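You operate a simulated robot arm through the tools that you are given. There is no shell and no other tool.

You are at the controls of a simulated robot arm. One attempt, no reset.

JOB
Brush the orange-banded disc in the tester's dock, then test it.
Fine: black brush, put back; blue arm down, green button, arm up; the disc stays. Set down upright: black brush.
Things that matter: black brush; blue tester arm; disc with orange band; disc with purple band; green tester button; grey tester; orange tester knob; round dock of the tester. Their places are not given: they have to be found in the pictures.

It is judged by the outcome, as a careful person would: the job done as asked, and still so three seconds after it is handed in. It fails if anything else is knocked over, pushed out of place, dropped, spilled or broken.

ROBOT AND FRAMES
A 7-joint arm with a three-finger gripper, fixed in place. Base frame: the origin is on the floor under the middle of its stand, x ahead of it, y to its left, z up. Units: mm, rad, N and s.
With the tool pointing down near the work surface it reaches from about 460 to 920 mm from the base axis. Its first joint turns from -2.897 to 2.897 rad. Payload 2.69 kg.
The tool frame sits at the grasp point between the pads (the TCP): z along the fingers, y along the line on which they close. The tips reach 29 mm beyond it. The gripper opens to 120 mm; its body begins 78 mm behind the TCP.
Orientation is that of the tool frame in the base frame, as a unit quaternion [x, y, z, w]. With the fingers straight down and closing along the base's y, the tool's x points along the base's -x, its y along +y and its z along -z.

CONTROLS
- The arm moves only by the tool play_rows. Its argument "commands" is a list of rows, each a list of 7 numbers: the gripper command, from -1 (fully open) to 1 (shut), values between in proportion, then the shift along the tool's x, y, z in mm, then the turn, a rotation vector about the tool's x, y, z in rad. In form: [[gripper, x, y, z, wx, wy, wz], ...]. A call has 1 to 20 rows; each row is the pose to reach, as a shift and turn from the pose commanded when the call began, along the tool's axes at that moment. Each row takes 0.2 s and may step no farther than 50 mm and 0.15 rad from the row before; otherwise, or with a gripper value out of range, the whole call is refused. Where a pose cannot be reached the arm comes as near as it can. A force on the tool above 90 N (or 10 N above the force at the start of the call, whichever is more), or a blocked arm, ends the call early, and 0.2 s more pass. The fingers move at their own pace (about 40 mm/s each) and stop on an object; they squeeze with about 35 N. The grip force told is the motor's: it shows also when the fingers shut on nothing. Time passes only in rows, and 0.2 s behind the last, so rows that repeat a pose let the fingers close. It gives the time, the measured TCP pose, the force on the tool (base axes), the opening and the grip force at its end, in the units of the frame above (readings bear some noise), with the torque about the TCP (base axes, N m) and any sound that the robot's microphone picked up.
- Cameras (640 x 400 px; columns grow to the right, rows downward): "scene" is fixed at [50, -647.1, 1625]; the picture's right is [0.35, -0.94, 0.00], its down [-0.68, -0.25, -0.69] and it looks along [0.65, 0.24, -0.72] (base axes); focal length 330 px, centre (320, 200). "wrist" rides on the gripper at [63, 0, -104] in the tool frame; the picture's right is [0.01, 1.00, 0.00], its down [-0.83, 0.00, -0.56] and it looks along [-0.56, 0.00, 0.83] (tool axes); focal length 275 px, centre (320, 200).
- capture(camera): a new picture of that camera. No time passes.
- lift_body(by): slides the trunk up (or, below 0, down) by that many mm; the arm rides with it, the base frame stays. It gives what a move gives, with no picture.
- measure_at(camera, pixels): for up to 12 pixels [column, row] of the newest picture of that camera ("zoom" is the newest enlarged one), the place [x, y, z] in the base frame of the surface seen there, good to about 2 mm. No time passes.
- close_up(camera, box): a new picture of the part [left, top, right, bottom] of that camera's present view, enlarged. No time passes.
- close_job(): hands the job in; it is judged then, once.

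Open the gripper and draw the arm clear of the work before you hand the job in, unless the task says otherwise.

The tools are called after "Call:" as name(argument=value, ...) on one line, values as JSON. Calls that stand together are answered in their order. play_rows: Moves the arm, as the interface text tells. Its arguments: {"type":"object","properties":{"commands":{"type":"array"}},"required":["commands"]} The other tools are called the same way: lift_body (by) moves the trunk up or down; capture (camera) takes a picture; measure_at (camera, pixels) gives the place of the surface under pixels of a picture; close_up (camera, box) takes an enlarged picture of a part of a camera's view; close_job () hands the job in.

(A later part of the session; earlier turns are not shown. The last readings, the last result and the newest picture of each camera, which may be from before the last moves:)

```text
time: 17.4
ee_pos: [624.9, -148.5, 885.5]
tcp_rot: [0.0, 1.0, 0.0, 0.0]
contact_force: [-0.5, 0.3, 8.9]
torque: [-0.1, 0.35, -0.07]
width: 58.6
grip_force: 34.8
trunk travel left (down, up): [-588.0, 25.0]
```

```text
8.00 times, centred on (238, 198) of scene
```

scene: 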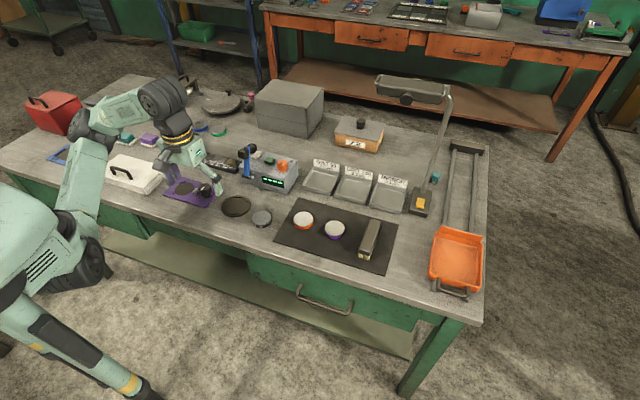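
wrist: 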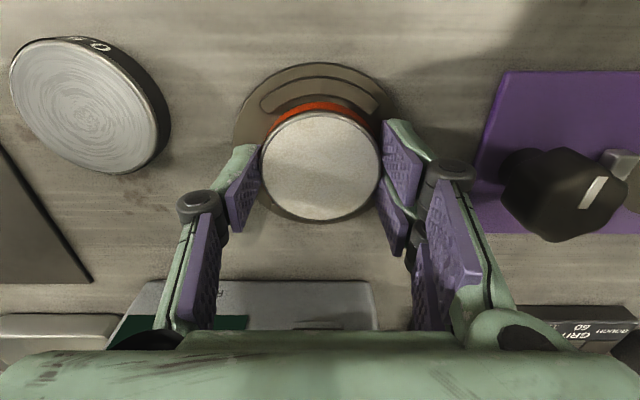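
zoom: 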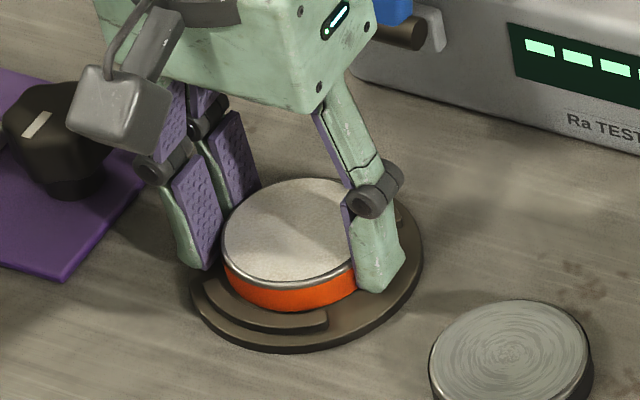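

Contact now (≈12 N) at z 885.5, the expected seating height. I check the disc's top height near and far to see it isn't riding on an arc.

Call:
measure_at(camera="wrist", pixels=[[320, 165], [268, 165], [373, 165], [320, 117], [320, 214], [318, 90], [318, 96], [318, 72], [345, 120], [295, 210]])

Call:
measure_at(camera="zoom", pixels=[[285, 235], [240, 240], [320, 190], [290, 270], [330, 260], [265, 190], [285, 310], [285, 322], [240, 300], [285, 300]])

```text
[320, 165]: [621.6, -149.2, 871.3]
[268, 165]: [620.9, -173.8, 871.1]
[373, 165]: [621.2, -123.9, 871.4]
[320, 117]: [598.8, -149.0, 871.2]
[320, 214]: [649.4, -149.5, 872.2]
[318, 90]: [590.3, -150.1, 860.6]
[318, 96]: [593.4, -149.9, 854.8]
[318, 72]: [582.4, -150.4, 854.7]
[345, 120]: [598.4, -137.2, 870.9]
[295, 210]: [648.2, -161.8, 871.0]
```

```text
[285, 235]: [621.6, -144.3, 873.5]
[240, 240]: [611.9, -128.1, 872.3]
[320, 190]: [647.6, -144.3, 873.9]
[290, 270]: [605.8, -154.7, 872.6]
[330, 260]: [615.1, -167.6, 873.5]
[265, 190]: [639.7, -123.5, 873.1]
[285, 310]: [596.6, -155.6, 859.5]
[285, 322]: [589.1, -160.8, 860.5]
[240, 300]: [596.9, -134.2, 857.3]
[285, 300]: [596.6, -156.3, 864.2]
```

The disc is seated level (top 871, plate 855). Before opening I check where the black knob on the purple plate to the right is relative to the fingers.

Call:
measure_at(camera="wrist", pixels=[[505, 190], [530, 160], [590, 190], [620, 165], [485, 180], [470, 170], [450, 160], [565, 155]])

```text
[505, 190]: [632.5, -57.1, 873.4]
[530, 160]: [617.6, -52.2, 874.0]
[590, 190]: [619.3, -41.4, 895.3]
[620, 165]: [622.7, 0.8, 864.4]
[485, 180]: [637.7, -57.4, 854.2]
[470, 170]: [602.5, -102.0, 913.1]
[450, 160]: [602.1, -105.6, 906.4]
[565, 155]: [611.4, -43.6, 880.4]
```

The knob begins at y≈-58, far enough. I open the fingers to about 76 mm, then rise straight up.

Call:
play_rows(commands=[[0.02, 0, 0, -0.5, 0, 0, 0], [-0.05, 0, 0, -0.5, 0, 0, 0], [-0.15, 0, 0, -0.5, 0, 0, 0], [-0.3, 0, 0, -0.5, 0, 0, 0], [-0.3, 0, 0, -0.5, 0, 0, 0]])

Call:
capture(camera="wrist")

```text
time: 18.6
ee_pos: [624.7, -149.6, 885.0]
tcp_rot: [0.0, 1.0, 0.0, -0.001]
contact_force: [-0.3, 0.8, 0.1]
torque: [0.01, -0.01, -0.01]
width: 78.1
grip_force: 0.0
trunk travel left (down, up): [-588.0, 25.0]
```

```text
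taken
```

wrist: 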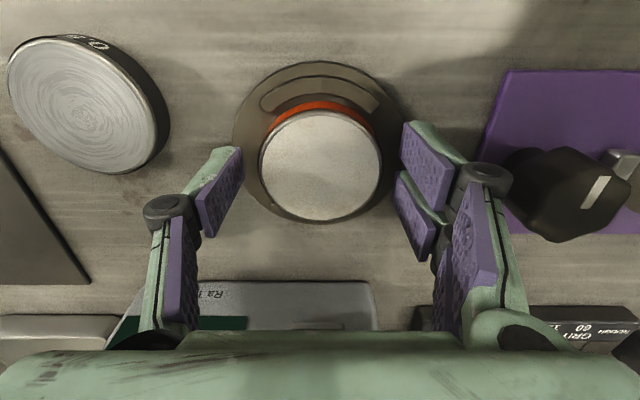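

The disc stays put in the dock. I rise to z≈985 and travel to the brush at about (625,-582).

Call:
play_rows(commands=[[-0.3, 0, 0, -10, 0, 0, 0], [-0.3, 0, 0, -35, 0, 0, 0], [-0.3, 0, 0, -70, 0, 0, 0], [-0.3, 0, 0, -100, 0, 0, 0], [-0.3, 3, -36, -100, 0, 0, 0], [-0.3, 6, -76, -100, 0, 0, 0], [-0.3, 9, -116, -100, 0, 0, 0], [-0.3, 11, -156, -100, 0, 0, 0], [-0.3, 13, -196, -100, 0, 0, 0], [-0.3, 15, -236, -100, 0, 0, 0], [-0.3, 17, -276, -100, 0, 0, 0], [-0.3, 19, -316, -100, 0, 0, 0], [-0.3, 21, -356, -100, 0, 0, 0], [-0.3, 23, -396, -100, 0, 0, 0], [-0.3, 25, -432, -100, 0, 0, 0], [-0.3, 25, -432, -100, 0, 0, 0]])

Call:
capture(camera="wrist")

Call:
close_up(camera="scene", box=[206, 173, 270, 223])

```text
time: 22.0
ee_pos: [598.7, -583.0, 986.5]
tcp_rot: [0.001, 1.0, 0.001, -0.001]
contact_force: [-0.1, -0.3, -0.7]
torque: [0.0, 0.02, -0.01]
width: 78.2
grip_force: 0.1
out of reach, approached as far as the arm can: row 15
trunk travel left (down, up): [-588.0, 25.0]
```

```text
taken
```

wrist: 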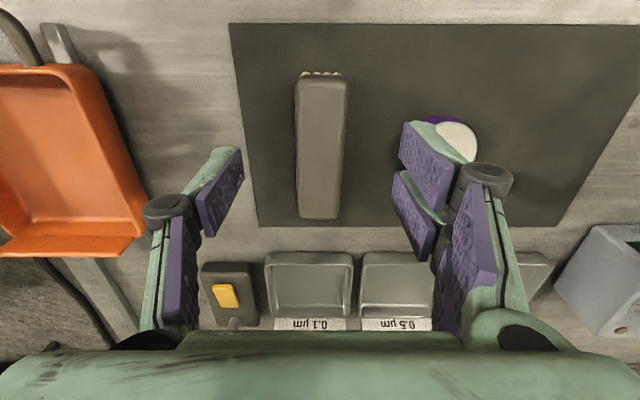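

```text
8.00 times, centred on (238, 198) of scene
```

zoom: 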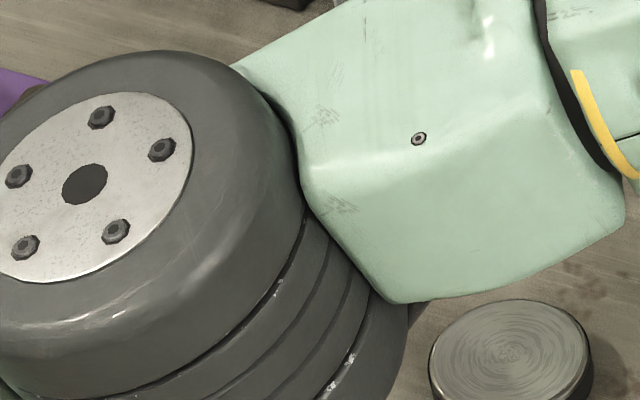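

The brush stands upright (bristles below) at wrist (322,145). I'll measure its body corners and height.

Call:
measure_at(camera="wrist", pixels=[[322, 145], [300, 100], [345, 100], [301, 200], [340, 200], [324, 84], [320, 214], [322, 75], [296, 145], [347, 145], [280, 145], [360, 190]])

Call:
close_up(camera="wrist", box=[250, 50, 400, 240])

Call:
close_up(camera="scene", box=[330, 190, 410, 280])

```text
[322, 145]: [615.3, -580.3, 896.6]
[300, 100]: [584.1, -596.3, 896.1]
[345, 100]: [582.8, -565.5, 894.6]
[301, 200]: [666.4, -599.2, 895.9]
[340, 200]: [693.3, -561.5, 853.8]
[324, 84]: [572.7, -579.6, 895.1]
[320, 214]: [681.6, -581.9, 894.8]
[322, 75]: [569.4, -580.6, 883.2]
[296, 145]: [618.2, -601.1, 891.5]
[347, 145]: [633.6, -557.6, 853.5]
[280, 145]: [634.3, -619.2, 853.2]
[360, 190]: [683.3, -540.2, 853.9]
```

```text
2.11 times, centred on (325, 145) of wrist
```

zoom: 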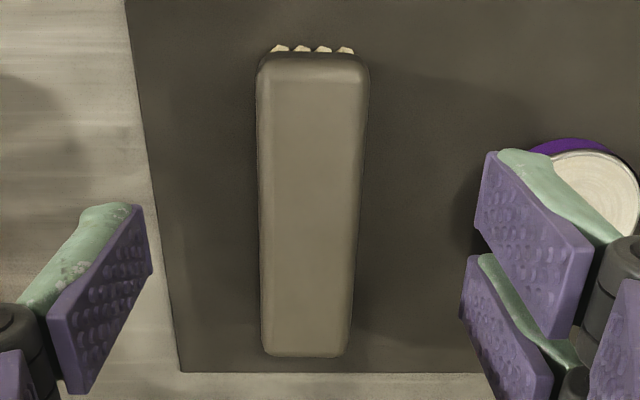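

```text
4.44 times, centred on (370, 235) of scene
```

zoom: 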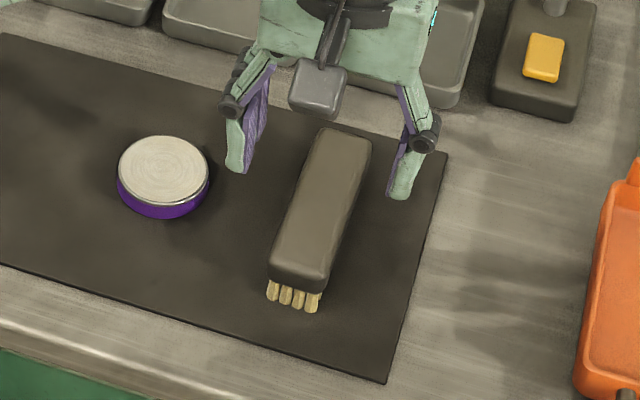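

Brush body spans x≈567–685, y≈-600…-564, top 896. I measure the near end's body bottom and bristles in the scene zoom.

Call:
measure_at(camera="zoom", pixels=[[298, 265], [298, 276], [298, 284], [298, 292], [300, 300], [300, 306], [272, 272], [325, 284], [352, 140], [318, 135], [365, 160], [345, 225]])

```text
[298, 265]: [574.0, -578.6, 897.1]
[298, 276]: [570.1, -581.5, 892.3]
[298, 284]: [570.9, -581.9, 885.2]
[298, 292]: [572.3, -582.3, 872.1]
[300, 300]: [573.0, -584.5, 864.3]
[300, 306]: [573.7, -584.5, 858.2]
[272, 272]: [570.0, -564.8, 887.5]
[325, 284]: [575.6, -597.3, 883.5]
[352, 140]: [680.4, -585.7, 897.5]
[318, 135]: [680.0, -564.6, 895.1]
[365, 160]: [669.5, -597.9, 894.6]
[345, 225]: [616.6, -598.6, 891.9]
```

Body spans z≈875–897 over ~22 mm bristles. I align at (626,-582) with a 60 mm opening and lower to z≈925 first.

Call:
play_rows(commands=[[-0.2, -10, 0.5, 10, 0, 0, 0], [-0.1, -20, 1, 20, 0, 0, 0], [0, -27.3, 1, 35, 0, 0, 0], [0, -27.3, 1, 50, 0, 0, 0], [0, -27.3, 1, 60, 0, 0, 0], [0, -27.3, 1, 60, 0, 0, 0]])

Call:
capture(camera="wrist")

Call:
close_up(camera="scene", box=[330, 180, 410, 270])

```text
time: 23.4
ee_pos: [628.8, -580.4, 923.5]
tcp_rot: [0.0, 1.0, 0.0, -0.002]
contact_force: [0.2, 0.0, -0.4]
torque: [0.02, -0.03, 0.02]
width: 59.9
grip_force: 0.1
out of reach, approached as far as the arm can: row 2
trunk travel left (down, up): [-588.0, 25.0]
```

```text
taken
```

wrist: 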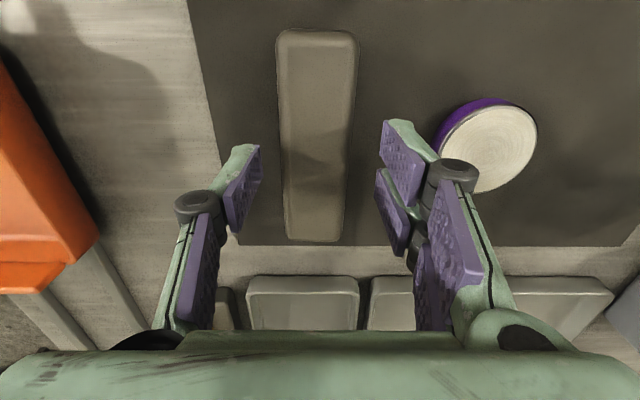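

```text
4.44 times, centred on (370, 225) of scene
```

zoom: 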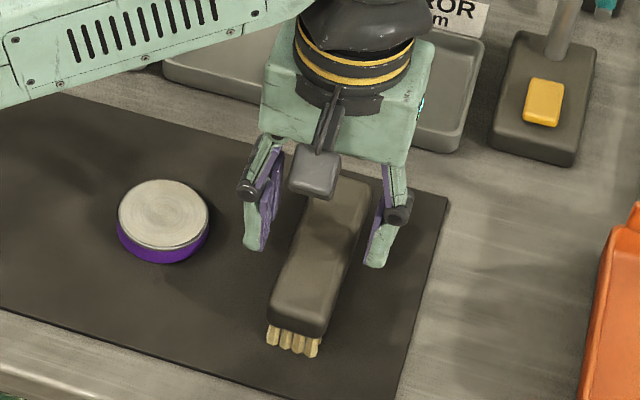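

I check the brush's centreline against the fingers from this height.

Call:
measure_at(camera="wrist", pixels=[[283, 60], [354, 60], [287, 150], [347, 150], [290, 220], [341, 220], [318, 36], [316, 238], [258, 155], [379, 180], [384, 130], [259, 150]])

```text
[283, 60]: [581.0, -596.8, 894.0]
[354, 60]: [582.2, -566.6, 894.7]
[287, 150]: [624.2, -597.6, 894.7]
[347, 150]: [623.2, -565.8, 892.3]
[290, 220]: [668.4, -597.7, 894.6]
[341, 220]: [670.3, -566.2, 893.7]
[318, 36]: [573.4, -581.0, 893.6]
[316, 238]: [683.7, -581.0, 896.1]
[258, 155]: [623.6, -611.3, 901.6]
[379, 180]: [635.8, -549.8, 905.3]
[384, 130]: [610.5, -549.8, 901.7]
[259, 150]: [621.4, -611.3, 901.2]
```

Brush centreline y=-581.7, parallel to x; fingers' mid at -580.5. I shift -1.2 mm, lower to z≈897 and close.

Call:
play_rows(commands=[[0, 0, -1.2, 9, 0, 0, 0], [0, 0, -1.2, 18, 0, 0, 0], [0, 0, -1.2, 26.5, 0, 0, 0], [0, 0, -1.2, 26.5, 0, 0, 0], [0.2, 0, -1.2, 26.5, 0, 0, 0], [0.35, 0, -1.2, 26.5, 0, 0, 0], [0.5, 0, -1.2, 26.5, 0, 0, 0], [1, 0, -1.2, 26.5, 0, 0, 0], [1, 0, -1.2, 26.5, 0, 0, 0], [1, 0, -1.2, 26.5, 0, 0, 0]])

Call:
capture(camera="wrist")

Call:
close_up(camera="scene", box=[330, 180, 410, 270])

```text
time: 25.6
ee_pos: [631.0, -583.5, 896.5]
tcp_rot: [0.0, 1.0, 0.001, -0.001]
contact_force: [0.1, 0.6, 0.7]
torque: [0.05, -0.01, 0.03]
width: 37.0
grip_force: 36.0
trunk travel left (down, up): [-588.0, 25.0]
```

```text
taken
```

wrist: 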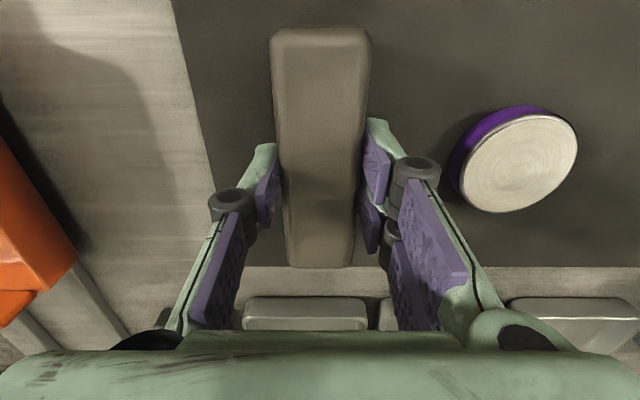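

```text
4.44 times, centred on (370, 225) of scene
```

zoom: 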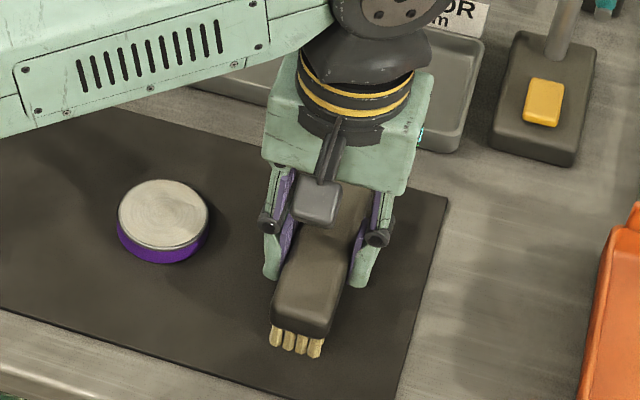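

The brush is gripped at 37 mm. I record its position in the grip (ends near wrist rows 30 and 265) for putting it back.

Call:
measure_at(camera="wrist", pixels=[[320, 36], [320, 262], [278, 60], [364, 60], [320, 150], [300, 240], [345, 240], [186, 60], [215, 220], [520, 165], [600, 262], [240, 262]])

Call:
measure_at(camera="zoom", pixels=[[300, 325], [300, 332], [300, 348], [275, 320], [330, 330], [305, 290], [350, 200], [290, 335], [318, 345]])

```text
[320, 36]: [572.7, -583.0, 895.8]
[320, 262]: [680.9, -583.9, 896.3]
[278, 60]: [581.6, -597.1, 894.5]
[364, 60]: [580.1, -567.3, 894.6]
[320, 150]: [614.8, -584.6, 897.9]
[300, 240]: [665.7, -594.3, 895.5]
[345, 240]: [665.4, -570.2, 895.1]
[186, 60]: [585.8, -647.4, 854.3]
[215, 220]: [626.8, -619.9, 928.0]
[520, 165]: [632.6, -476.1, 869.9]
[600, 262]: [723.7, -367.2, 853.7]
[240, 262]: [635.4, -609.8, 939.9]
```

```text
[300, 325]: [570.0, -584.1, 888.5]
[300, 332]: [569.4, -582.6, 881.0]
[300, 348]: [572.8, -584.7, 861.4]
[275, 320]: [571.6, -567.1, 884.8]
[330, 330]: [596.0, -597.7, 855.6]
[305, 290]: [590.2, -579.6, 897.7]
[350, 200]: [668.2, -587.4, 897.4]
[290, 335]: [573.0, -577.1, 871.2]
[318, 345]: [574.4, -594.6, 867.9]
```

Brush hasn't moved: centre (627,-582.3). I lift it straight up and check.

Call:
play_rows(commands=[[1, 0, 0, -4, 0, 0, 0], [1, 0, 0, -12, 0, 0, 0], [1, 0, 0, -25, 0, 0, 0], [1, 0, 0, -45, 0, 0, 0], [1, 2, 2, -65, 0, 0, 0], [1, 4, 6, -80, 0, 0, 0], [1, 4, 6, -80, 0, 0, 0]])

Call:
close_up(camera="scene", box=[320, 150, 420, 250])

Call:
capture(camera="wrist")

```text
time: 27.2
ee_pos: [619.2, -570.7, 978.0]
tcp_rot: [-0.001, 1.0, 0.0, -0.001]
contact_force: [0.4, -0.3, 0.0]
torque: [-0.02, 0.03, 0.0]
width: 37.4
grip_force: 34.8
out of reach, approached as far as the arm can: row 4, 5, 6, 7
trunk travel left (down, up): [-588.0, 25.0]
```

```text
4.00 times, centred on (370, 200) of scene
```

zoom: 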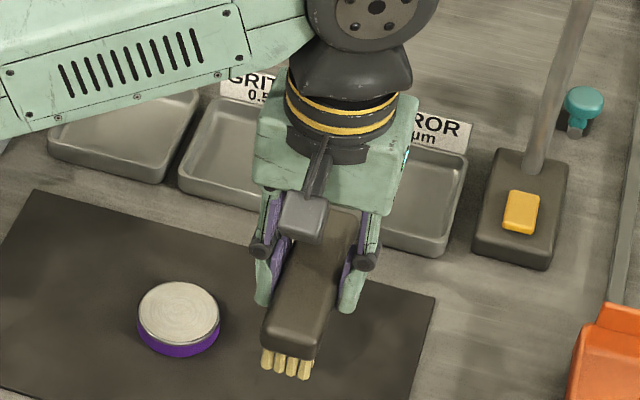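

```text
taken
```

wrist: 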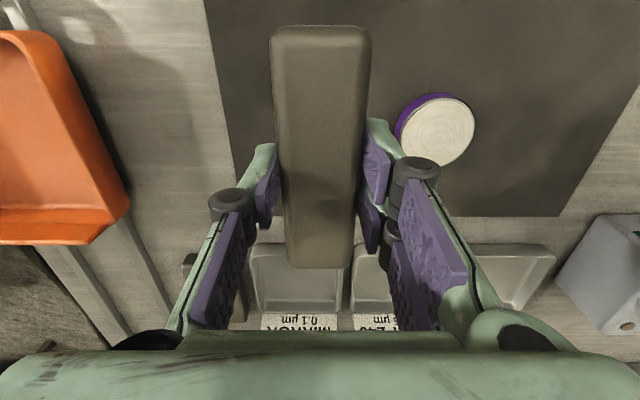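

Brush is held firm, though the arm reached its limit at this height, ending at (619,-571,978). I travel to above the dock at about (600,-149,985).

Call:
play_rows(commands=[[1, 3, 15, 0, 0, 0, 0], [1, 6, 45, 0, 0, 0, 0], [1, 9, 80, -2, 0, 0, 0], [1, 12, 115, -4, 0, 0, 0], [1, 15, 150, -6, 0, 0, 0], [1, 18, 185, -7, 0, 0, 0], [1, 19, 220, -7, 0, 0, 0], [1, 19, 255, -7, 0, 0, 0], [1, 19, 290, -7, 0, 0, 0], [1, 19, 325, -7, 0, 0, 0], [1, 19, 360, -7, 0, 0, 0], [1, 19, 395, -7, 0, 0, 0], [1, 19, 422, -7, 0, 0, 0], [1, 19, 422, -7, 0, 0, 0]])

Call:
capture(camera="wrist")

Call:
close_up(camera="scene", box=[180, 120, 300, 230])

```text
time: 30.2
ee_pos: [601.3, -148.1, 985.0]
tcp_rot: [0.0, 1.0, 0.0, -0.001]
contact_force: [0.1, -0.4, -1.4]
torque: [-0.03, 0.04, -0.01]
width: 37.3
grip_force: 34.9
trunk travel left (down, up): [-588.0, 25.0]
```

```text
taken
```

wrist: 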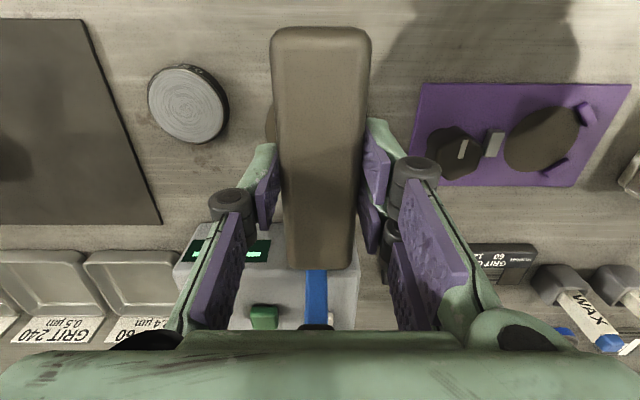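

```text
3.64 times, centred on (240, 175) of scene
```

zoom: 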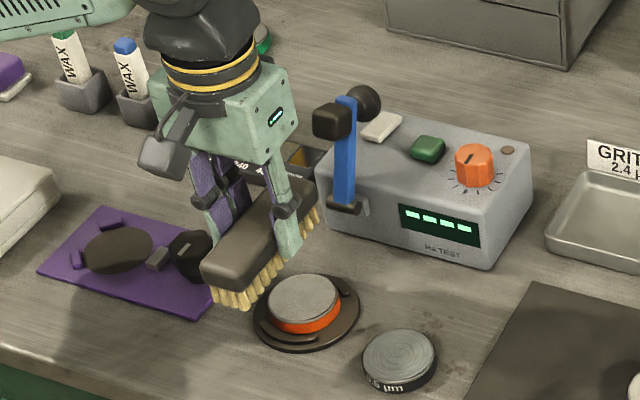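

The brush is above the disc, bristles down. Contact is expected at TCP z≈914.5; I lower to z≈919 at (612,-149).

Call:
play_rows(commands=[[1, -5, -0.5, 15, 0, 0, 0], [1, -10.7, -0.9, 32, 0, 0, 0], [1, -10.7, -0.9, 48, 0, 0, 0], [1, -10.7, -0.9, 60, 0, 0, 0], [1, -10.7, -0.9, 66, 0, 0, 0], [1, -10.7, -0.9, 66, 0, 0, 0]])

Call:
close_up(camera="scene", box=[196, 160, 276, 230])

```text
time: 31.6
ee_pos: [610.6, -148.6, 917.0]
tcp_rot: [0.0, 1.0, 0.0, -0.001]
contact_force: [-0.4, -0.4, -0.2]
torque: [0.0, -0.01, 0.02]
width: 37.5
grip_force: 34.4
trunk travel left (down, up): [-588.0, 25.0]
```

```text
5.71 times, centred on (236, 195) of scene
```

zoom: 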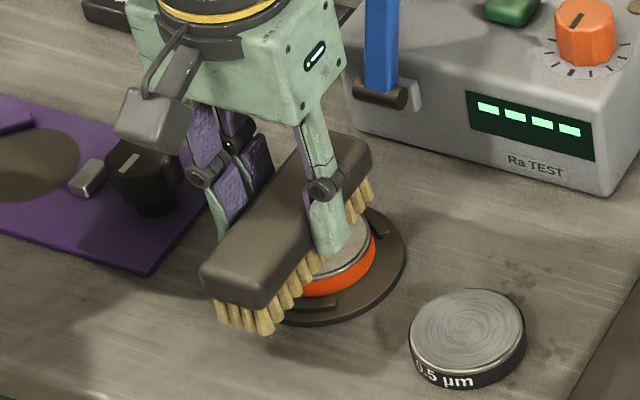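

Bristles are just above the disc. I lower in small steps until a light contact force shows.

Call:
play_rows(commands=[[1, 0, 0, 0.7, 0, 0, 0], [1, 0, 0, 1.4, 0, 0, 0], [1, 0, 0, 2.1, 0, 0, 0]])

```text
time: 32.4
ee_pos: [610.2, -147.6, 915.6]
tcp_rot: [0.0, 1.0, 0.0, 0.0]
contact_force: [-1.1, 0.1, -1.0]
torque: [0.0, 0.0, 0.02]
width: 37.2
grip_force: 35.1
trunk travel left (down, up): [-588.0, 25.0]
```

Call:
play_rows(commands=[[1, 0, 0, 0.7, 0, 0, 0], [1, 0, 0, 1.4, 0, 0, 0]])

```text
time: 33.0
ee_pos: [610.5, -147.1, 915.1]
tcp_rot: [-0.001, 1.0, 0.001, -0.001]
contact_force: [0.6, -0.4, 1.1]
torque: [-0.01, -0.01, 0.02]
width: 37.2
grip_force: 35.2
trunk travel left (down, up): [-588.0, 25.0]
```

The force is just starting to change (about +1 to +2 N) at z≈915. One more small step to get a light, definite contact.

Call:
play_rows(commands=[[1, 0, 0, 0.6, 0, 0, 0], [1, 0, 0, 1.2, 0, 0, 0]])

Call:
close_up(camera="scene", box=[206, 180, 266, 225])

```text
time: 33.6
ee_pos: [611.1, -148.3, 914.5]
tcp_rot: [-0.001, 1.0, 0.0, 0.0]
contact_force: [0.7, -1.1, 13.3]
torque: [-0.01, 0.0, -0.06]
width: 37.7
grip_force: 34.7
trunk travel left (down, up): [-588.0, 25.0]
```

```text
8.89 times, centred on (236, 202) of scene
```

zoom: 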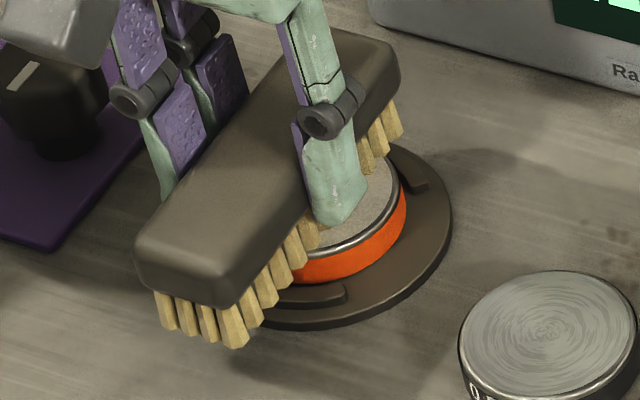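

Light contact of 13 N on the disc. Now strokes along x (the direction the dock's arcs hold), at the centre line first.

Call:
play_rows(commands=[[1, -5, 0, 0, 0, 0, 0], [1, -10, 0, 0, 0, 0, 0], [1, -4, 0, 0, 0, 0, 0], [1, 3, 0, 0, 0, 0, 0], [1, 10, 0, 0, 0, 0, 0], [1, 17, 0, 0, 0, 0, 0], [1, 24, 0, 0, 0, 0, 0], [1, 17, 0, 0, 0, 0, 0], [1, 10, 0, 0, 0, 0, 0], [1, 3, 0, 0, 0, 0, 0], [1, -4, 0, 0, 0, 0, 0], [1, -10, 0, 0, 0, 0, 0], [1, -4, 0, 0, 0, 0, 0], [1, 3, 0, 0, 0, 0, 0], [1, 10, 0, 0, 0, 0, 0], [1, 17, 0, 0, 0, 0, 0], [1, 24, 0, 0, 0, 0, 0], [1, 17, 0, 0, 0, 0, 0], [1, 10, 0, 0, 0, 0, 0], [1, 3, 0, 0, 0, 0, 0]])

Call:
close_up(camera="scene", box=[206, 180, 266, 225])

```text
time: 37.8
ee_pos: [606.8, -150.6, 914.9]
tcp_rot: [0.0, 1.0, -0.001, 0.0]
contact_force: [-7.2, 0.6, 16.0]
torque: [0.02, 0.42, -0.02]
width: 37.4
grip_force: 35.1
trunk travel left (down, up): [-588.0, 25.0]
```

```text
8.89 times, centred on (236, 202) of scene
```

zoom: 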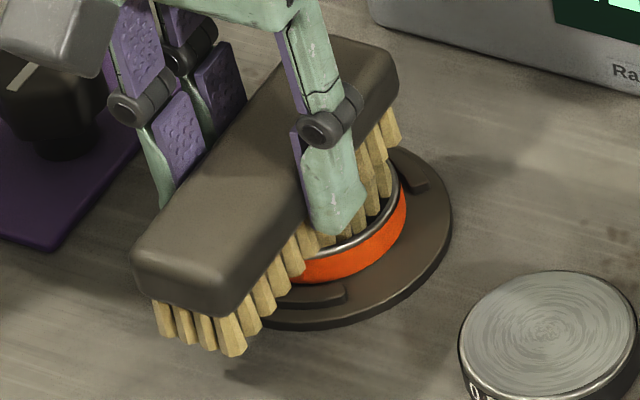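

The disc stays in place and the brush sweeps with ~16 N. Next, strokes while shifting gradually to the -y side and back across to +y so the whole face is covered.

Call:
play_rows(commands=[[1, -5, -3, 0, 0, 0, 0], [1, 0, -6, 0, 0, 0, 0], [1, 7, -9, 0, 0, 0, 0], [1, 14, -12, 0, 0, 0, 0], [1, 7, -15, 0, 0, 0, 0], [1, 0, -17, 0, 0, 0, 0], [1, -7, -17, 0, 0, 0, 0], [1, 0, -17, 0, 0, 0, 0], [1, 7, -17, 0, 0, 0, 0], [1, 14, -17, 0, 0, 0, 0], [1, 20, -17, 0, 0, 0, 0], [1, 14, -17, 0, 0, 0, 0], [1, 7, -17, 0, 0, 0, 0], [1, 0, -17, 0, 0, 0, 0], [1, -7, -15, 0, 0, 0, 0], [1, 0, -12, 0, 0, 0, 0], [1, 7, -9, 0, 0, 0, 0], [1, 14, -6, 0, 0, 0, 0], [1, 7, -3, 0, 0, 0, 0], [1, 0, 0, 0, 0, 0, 0]])

Call:
close_up(camera="scene", box=[206, 180, 266, 225])

```text
time: 42.0
ee_pos: [606.4, -149.4, 914.6]
tcp_rot: [0.0, 1.0, 0.001, -0.001]
contact_force: [-6.2, -0.2, 15.3]
torque: [-0.23, 0.21, -0.1]
width: 37.3
grip_force: 35.0
trunk travel left (down, up): [-588.0, 25.0]
```

```text
8.89 times, centred on (236, 202) of scene
```

zoom: 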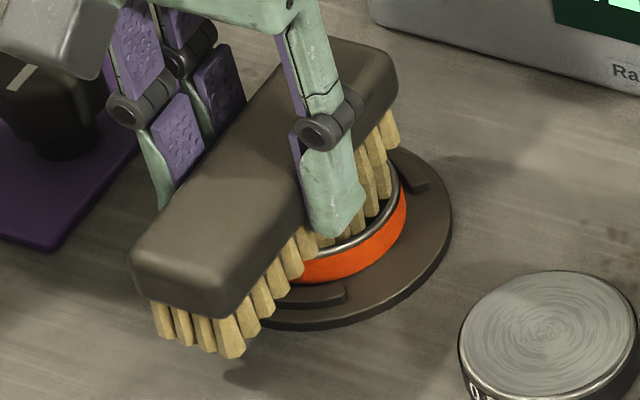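

Still steady with the disc seated. Now the same strokes on the +y side.

Call:
play_rows(commands=[[1, -5, 3, 0, 0, 0, 0], [1, 0, 6, 0, 0, 0, 0], [1, 7, 9, 0, 0, 0, 0], [1, 14, 12, 0, 0, 0, 0], [1, 7, 15, 0, 0, 0, 0], [1, 0, 17, 0, 0, 0, 0], [1, -7, 17, 0, 0, 0, 0], [1, 0, 17, 0, 0, 0, 0], [1, 7, 17, 0, 0, 0, 0], [1, 14, 17, 0, 0, 0, 0], [1, 20, 17, 0, 0, 0, 0], [1, 14, 17, 0, 0, 0, 0], [1, 7, 17, 0, 0, 0, 0], [1, 0, 17, 0, 0, 0, 0], [1, -7, 15, 0, 0, 0, 0], [1, 0, 12, 0, 0, 0, 0], [1, 7, 9, 0, 0, 0, 0], [1, 14, 6, 0, 0, 0, 0], [1, 7, 3, 0, 0, 0, 0], [1, 0, 0, 0, 0, 0, 0]])

Call:
close_up(camera="scene", box=[206, 180, 266, 225])

```text
time: 46.2
ee_pos: [606.1, -149.5, 915.3]
tcp_rot: [0.0, 1.0, 0.0, -0.001]
contact_force: [-4.9, 0.5, 13.4]
torque: [0.08, 0.28, -0.01]
width: 37.3
grip_force: 35.4
trunk travel left (down, up): [-588.0, 25.0]
```

```text
8.89 times, centred on (236, 202) of scene
```

zoom: 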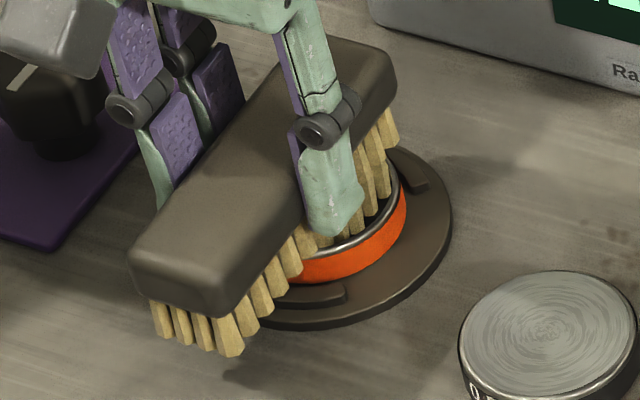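

Lifting the brush off to look at the disc's surface.

Call:
play_rows(commands=[[1, 0, 0, -3, 0, 0, 0], [1, 0, 0, -15, 0, 0, 0], [1, 0, 0, -40, 0, 0, 0], [1, 10, -10, -60, 0, 0, 0], [1, 20, -40, -70, 0, 0, 0], [1, 20, -80, -70, 0, 0, 0], [1, 20, -80, -70, 0, 0, 0]])

Call:
capture(camera="wrist")

Call:
close_up(camera="scene", box=[196, 150, 286, 220])

```text
time: 47.8
ee_pos: [587.4, -228.8, 987.6]
tcp_rot: [-0.001, 1.0, 0.0, -0.001]
contact_force: [-0.4, 0.1, -0.4]
torque: [0.0, -0.02, 0.01]
width: 37.4
grip_force: 34.6
trunk travel left (down, up): [-588.0, 25.0]
```

```text
taken
```

wrist: 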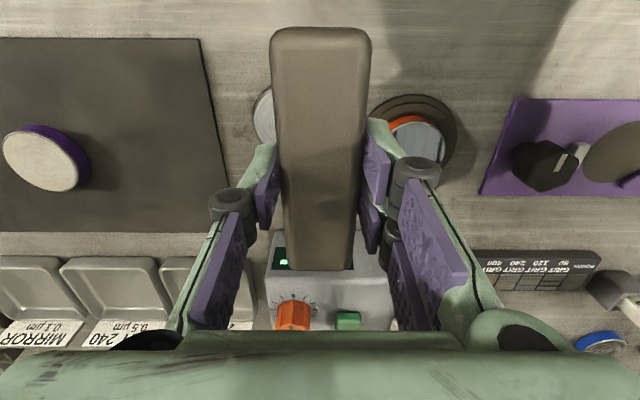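

```text
5.71 times, centred on (241, 185) of scene
```

zoom: 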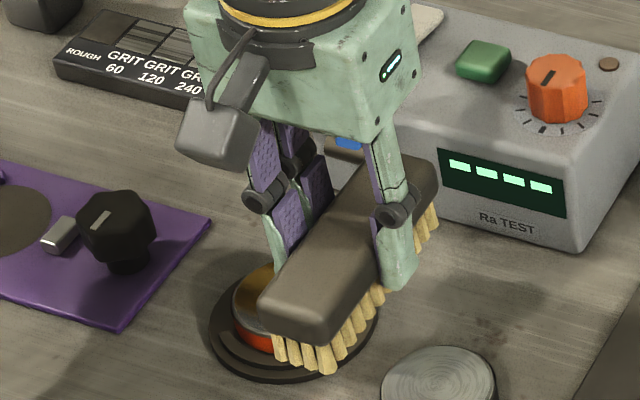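

The brushed disc now looks shiny instead of dusty. I carry the brush back toward its place, to (610,-560,962) first.

Call:
play_rows(commands=[[1, -2, -20, 0, 0, 0, 0], [1, -4, -55, 0, 0, 0, 0], [1, -6, -90, 0, 0, 0, 0], [1, -8, -125, 0, 0, 0, 0], [1, -10, -160, 2, 0, 0, 0], [1, -12, -195, 6, 0, 0, 0], [1, -15, -230, 12, 0, 0, 0], [1, -18, -265, 18, 0, 0, 0], [1, -20, -300, 24, 0, 0, 0], [1, -22.6, -331, 26, 0, 0, 0], [1, -22.6, -331, 26, 0, 0, 0]])

Call:
capture(camera="wrist")

Call:
capture(camera="scene")

```text
time: 50.2
ee_pos: [609.5, -558.0, 956.6]
tcp_rot: [0.001, 1.0, 0.001, -0.001]
contact_force: [-0.5, 0.7, -1.5]
torque: [-0.01, -0.02, 0.01]
width: 37.4
grip_force: 35.4
trunk travel left (down, up): [-588.0, 25.0]
```

```text
taken
```

wrist: 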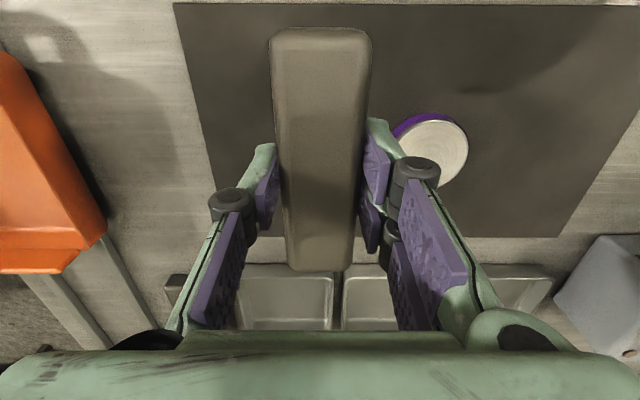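

```text
taken
```

scene: 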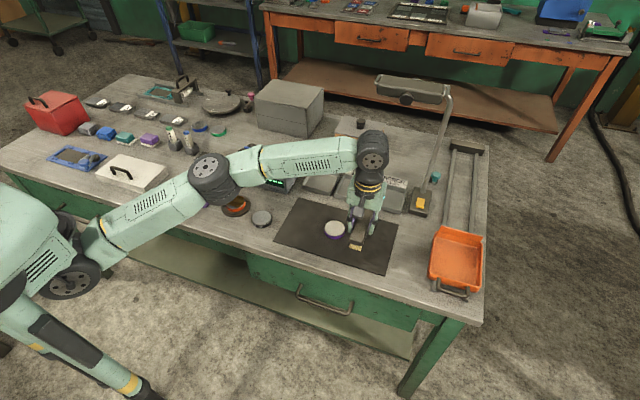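

Brush hovers near its spot. I move diagonally down to (629.7,-582.3,925).

Call:
play_rows(commands=[[1, -5, -6, 8, 0, 0, 0], [1, -10, -12, 16, 0, 0, 0], [1, -15, -18, 24, 0, 0, 0], [1, -20.2, -24.3, 31, 0, 0, 0], [1, -20.2, -24.3, 31, 0, 0, 0], [1, -20.2, -24.3, 31, 0, 0, 0]])

Call:
capture(camera="wrist")

Call:
close_up(camera="scene", box=[330, 180, 410, 270])

Call:
measure_at(camera="wrist", pixels=[[320, 36], [320, 262], [278, 60], [364, 60], [292, 230], [350, 230]])

```text
time: 51.6
ee_pos: [628.5, -581.2, 926.4]
tcp_rot: [0.0, 1.0, 0.0, 0.0]
contact_force: [-1.2, -0.3, -1.6]
torque: [-0.02, -0.01, -0.04]
width: 37.4
grip_force: 35.2
trunk travel left (down, up): [-588.0, 25.0]
```

```text
taken
```

wrist: 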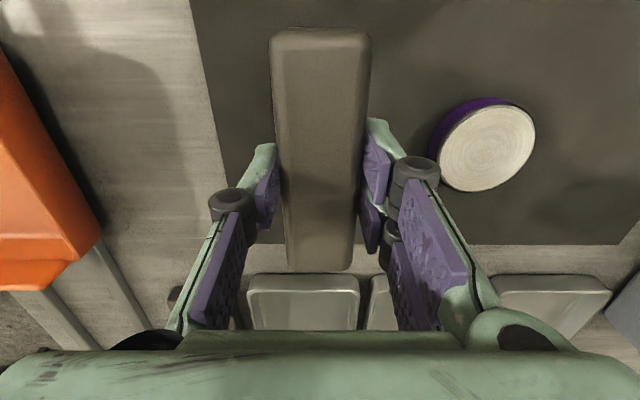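

```text
4.44 times, centred on (370, 225) of scene
```

zoom: 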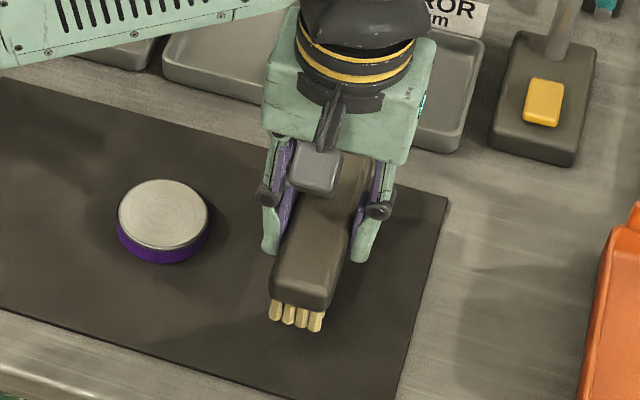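

```text
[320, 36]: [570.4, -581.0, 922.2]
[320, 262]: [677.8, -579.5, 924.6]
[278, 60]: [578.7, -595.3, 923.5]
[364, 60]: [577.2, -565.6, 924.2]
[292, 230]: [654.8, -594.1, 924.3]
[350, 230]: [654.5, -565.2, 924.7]
```

Compared with pick-up readings the brush is 2.7 mm short in x and 1.8 mm off in y; I correct that and lower ~25 mm.

Call:
play_rows(commands=[[1, -2.7, -1.8, 5, 0, 0, 0], [1, -2.7, -1.8, 13, 0, 0, 0], [1, -2.7, -1.8, 20, 0, 0, 0], [1, -2.7, -1.8, 25, 0, 0, 0], [1, -2.7, -1.8, 25, 0, 0, 0]])

Call:
capture(camera="wrist")

Call:
measure_at(camera="wrist", pixels=[[320, 36], [320, 262], [278, 60], [364, 60], [292, 230], [350, 230], [186, 60]])

```text
time: 52.8
ee_pos: [632.6, -585.5, 900.8]
tcp_rot: [0.0, 1.0, 0.0, 0.0]
contact_force: [-0.6, -0.2, -1.9]
torque: [0.0, -0.02, -0.03]
width: 37.0
grip_force: 34.5
out of reach, approached as far as the arm can: row 1, 2
trunk travel left (down, up): [-588.0, 25.0]
```

```text
taken
```

wrist: 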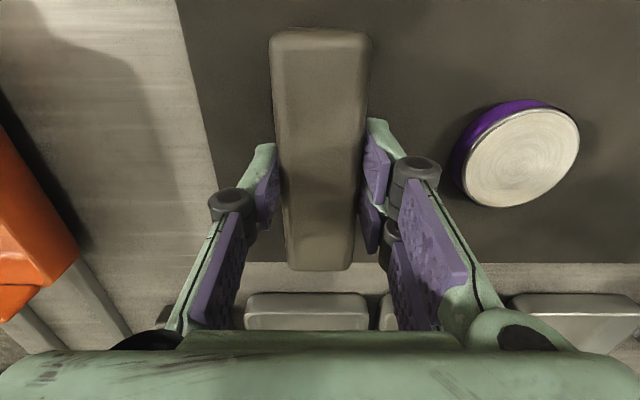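

```text
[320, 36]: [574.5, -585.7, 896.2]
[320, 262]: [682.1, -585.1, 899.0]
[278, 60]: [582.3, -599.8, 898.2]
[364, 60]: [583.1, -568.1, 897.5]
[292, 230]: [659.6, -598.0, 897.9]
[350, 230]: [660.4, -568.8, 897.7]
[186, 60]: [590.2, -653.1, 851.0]
```

Now it's about 1.5 mm too far in x and 2 mm in -y; I correct and lower the last 2–3 mm until it rests.

Call:
play_rows(commands=[[1, 1.4, 2, 0, 0, 0, 0], [1, 1.4, 2, 0.8, 0, 0, 0], [1, 1.4, 2, 1.6, 0, 0, 0], [1, 1.4, 2, 2.4, 0, 0, 0]])

Call:
capture(camera="wrist")

Call:
measure_at(camera="wrist", pixels=[[320, 36], [320, 262], [278, 60], [364, 60], [292, 230], [350, 230], [186, 60]])

```text
time: 53.8
ee_pos: [631.5, -583.3, 900.4]
tcp_rot: [0.001, 1.0, 0.0, -0.001]
contact_force: [-0.3, 0.7, -0.8]
torque: [0.02, -0.01, 0.03]
width: 37.2
grip_force: 35.2
trunk travel left (down, up): [-588.0, 25.0]
```

```text
taken
```

wrist: 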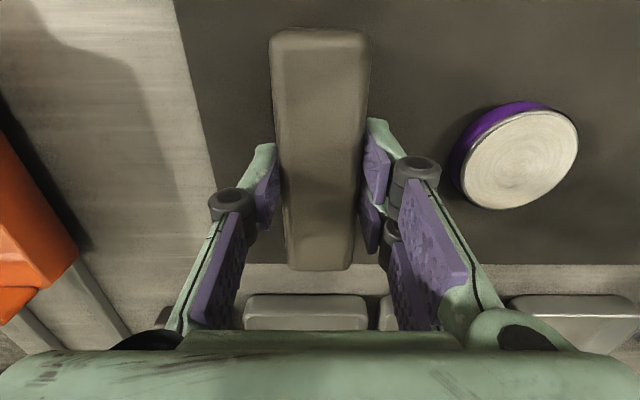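

```text
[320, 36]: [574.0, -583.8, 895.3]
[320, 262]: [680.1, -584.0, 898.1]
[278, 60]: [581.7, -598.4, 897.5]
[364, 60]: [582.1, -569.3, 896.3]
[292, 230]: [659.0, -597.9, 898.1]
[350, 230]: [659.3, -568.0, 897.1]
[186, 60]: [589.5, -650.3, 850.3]
```

Position now matches within ~1 mm; no contact yet. Continuing down.

Call:
play_rows(commands=[[1, 0, 0.3, 0.8, 0, 0, 0], [1, 0, 0.3, 1.6, 0, 0, 0], [1, 0, 0.3, 2.2, 0, 0, 0]])

```text
time: 54.6
ee_pos: [633.3, -582.5, 898.5]
tcp_rot: [-0.001, 1.0, 0.0, -0.001]
contact_force: [0.2, 0.9, -0.6]
torque: [-0.01, 0.01, -0.04]
width: 37.5
grip_force: 35.2
trunk travel left (down, up): [-588.0, 25.0]
```

Call:
play_rows(commands=[[1, 0, 0, 0.7, 0, 0, 0], [1, 0, 0, 1.4, 0, 0, 0], [1, 0, 0, 1.4, 0, 0, 0]])

Call:
capture(camera="wrist")

Call:
measure_at(camera="wrist", pixels=[[320, 36], [320, 262], [278, 60], [364, 60], [292, 230], [350, 230], [186, 60]])

```text
time: 55.4
ee_pos: [632.6, -583.4, 898.3]
tcp_rot: [-0.001, 1.0, 0.0, 0.0]
contact_force: [5.5, 2.8, 8.6]
torque: [0.23, 0.33, -0.19]
width: 37.3
grip_force: 34.5
trunk travel left (down, up): [-588.0, 25.0]
```

```text
taken
```

wrist: 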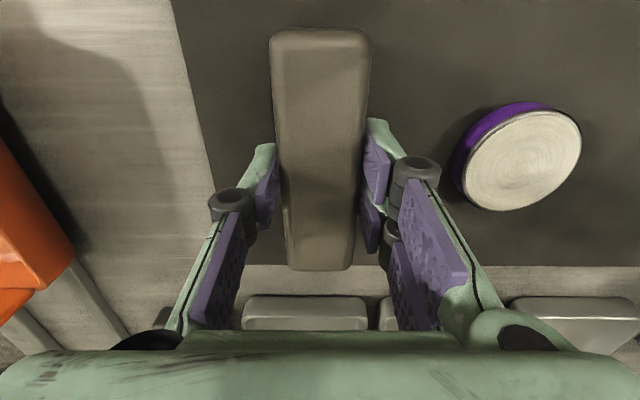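

```text
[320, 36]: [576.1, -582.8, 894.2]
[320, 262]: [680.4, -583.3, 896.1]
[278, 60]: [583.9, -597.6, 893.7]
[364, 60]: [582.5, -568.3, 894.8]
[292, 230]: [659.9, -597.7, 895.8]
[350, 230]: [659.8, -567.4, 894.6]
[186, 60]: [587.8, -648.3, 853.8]
```

The brush touches the mat (8.6 N), and the view matches the pick-up view. I release it, opening to 60 mm.

Call:
play_rows(commands=[[0.35, 0, 0, -0.3, 0, 0, 0], [0.3, 0, 0, -0.3, 0, 0, 0], [0.2, 0, 0, -0.3, 0, 0, 0], [0.0, 0, 0, -0.3, 0, 0, 0], [0.0, 0, 0, -0.3, 0, 0, 0], [0.0, 0, 0, -10, 0, 0, 0], [0.0, 0, 0, -25, 0, 0, 0], [0.0, 2, 2, -40, 0, 0, 0], [0.0, 10, 12, -60, 0, 0, 0], [0.0, 20, 22, -75, 0, 0, 0]])

Call:
capture(camera="wrist")

Call:
close_up(camera="scene", box=[320, 180, 410, 270])

```text
time: 57.6
ee_pos: [616.5, -571.1, 976.8]
tcp_rot: [-0.002, 1.0, 0.001, -0.001]
contact_force: [-0.3, -0.3, 0.3]
torque: [-0.01, 0.02, 0.01]
width: 60.0
grip_force: 0.0
out of reach, approached as far as the arm can: row 10
trunk travel left (down, up): [-588.0, 25.0]
```

```text
taken
```

wrist: 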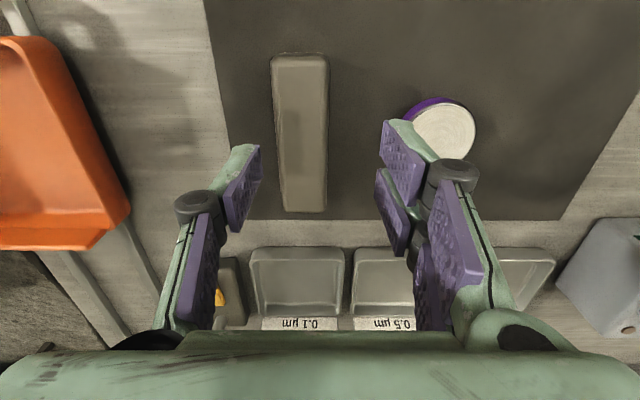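

```text
4.44 times, centred on (365, 225) of scene
```

zoom: 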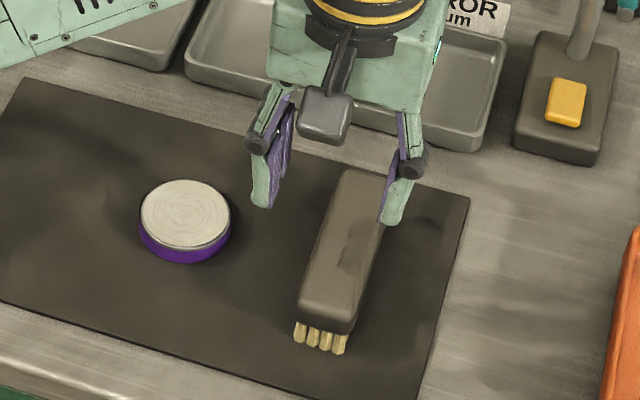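

The brush stands upright on the mat again. Quick position check of it.

Call:
measure_at(camera="wrist", pixels=[[276, 70], [325, 70], [284, 200], [323, 200], [300, 62], [304, 208], [300, 130]])

```text
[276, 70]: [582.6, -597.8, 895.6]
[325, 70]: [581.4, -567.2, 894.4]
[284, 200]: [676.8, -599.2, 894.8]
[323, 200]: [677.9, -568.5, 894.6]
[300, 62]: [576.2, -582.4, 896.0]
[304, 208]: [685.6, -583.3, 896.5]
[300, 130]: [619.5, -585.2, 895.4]
```

Brush is back in place (within ~1-2 mm). Next the tester arm: before routing behind it, I check the lamp head and post positions at scene (400,88), (445,95), (425,195).

Call:
capture(camera="scene")

Call:
measure_at(camera="scene", pixels=[[380, 85], [412, 92], [445, 97], [430, 160], [421, 200], [290, 100], [360, 125], [358, 140], [276, 165], [282, 163], [300, 185], [236, 203]])

Call:
close_up(camera="scene", box=[216, 150, 306, 220])

```text
taken
```

scene: 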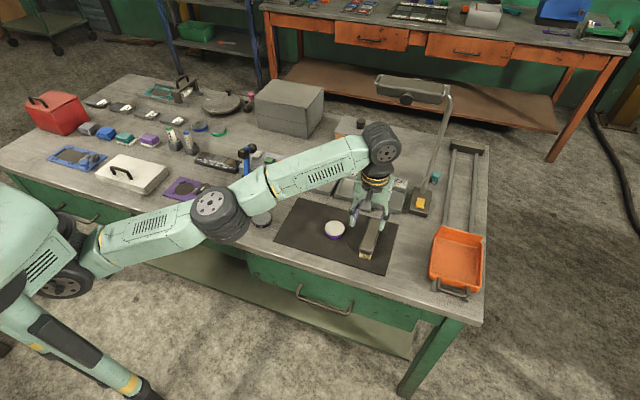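

```text
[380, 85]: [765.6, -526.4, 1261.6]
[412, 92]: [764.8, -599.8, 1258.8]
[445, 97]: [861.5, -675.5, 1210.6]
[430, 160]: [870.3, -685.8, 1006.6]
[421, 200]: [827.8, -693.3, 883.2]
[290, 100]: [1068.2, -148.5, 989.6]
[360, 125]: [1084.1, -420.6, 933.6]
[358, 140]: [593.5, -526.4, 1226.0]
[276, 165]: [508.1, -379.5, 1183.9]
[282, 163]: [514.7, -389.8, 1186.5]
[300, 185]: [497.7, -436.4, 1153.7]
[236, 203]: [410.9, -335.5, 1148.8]
```

```text
5.71 times, centred on (261, 185) of scene
```

zoom: 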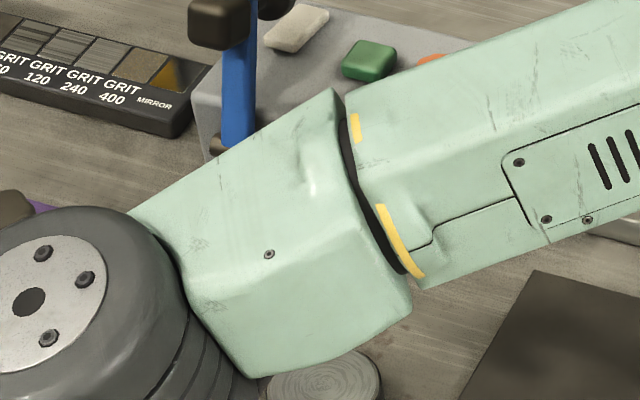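

Lamp head is at (765,-560,1260), well away if I first move in +y. I travel at z≈1050 to (600,-60), clear of the tester arm.

Call:
play_rows(commands=[[0, 6, 30, -5, 0, 0, 0], [0, 16, 65, -15, 0, 0, 0], [0, 20, 105, -30, 0, 0, 0], [0, 20, 145, -45, 0, 0, 0], [0, 20, 185, -60, 0, 0, 0], [0, 20, 225, -70, 0, 0, 0], [0, 20, 265, -72, 0, 0, 0], [0, 20, 305, -72, 0, 0, 0], [0, 20, 345, -72, 0, 0, 0], [0, 20, 385, -72, 0, 0, 0], [0, 20, 425, -72, 0, 0, 0], [0, 20, 465, -72, 0, 0, 0], [0, 20, 505, -72, 0, 0, 0], [0, 20, 505, -72, 0, 0, 0]])

Call:
capture(camera="wrist")

Call:
close_up(camera="scene", box=[206, 130, 316, 220])

```text
time: 60.6
ee_pos: [597.9, -65.4, 1045.0]
tcp_rot: [0.0, 1.0, 0.0, -0.001]
contact_force: [0.0, 0.0, -0.2]
torque: [0.0, -0.01, -0.01]
width: 60.0
grip_force: 0.0
out of reach, approached as far as the arm can: row 1, 2
trunk travel left (down, up): [-588.0, 25.0]
```

```text
taken
```

wrist: 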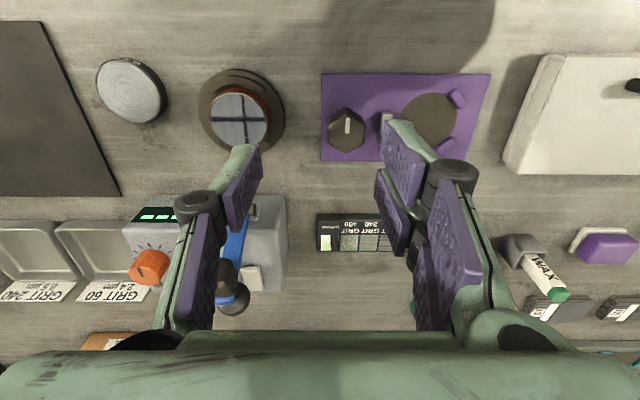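

```text
4.44 times, centred on (261, 175) of scene
```

zoom: 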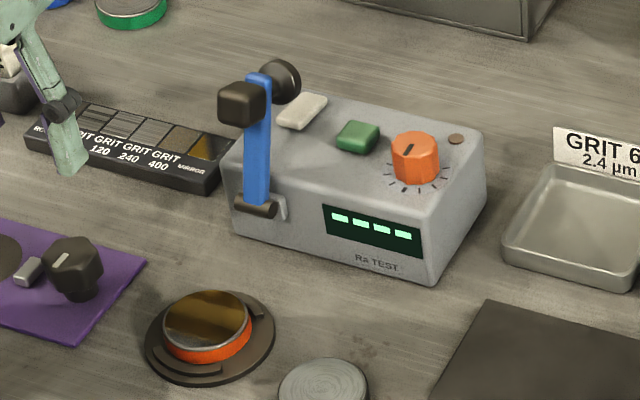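

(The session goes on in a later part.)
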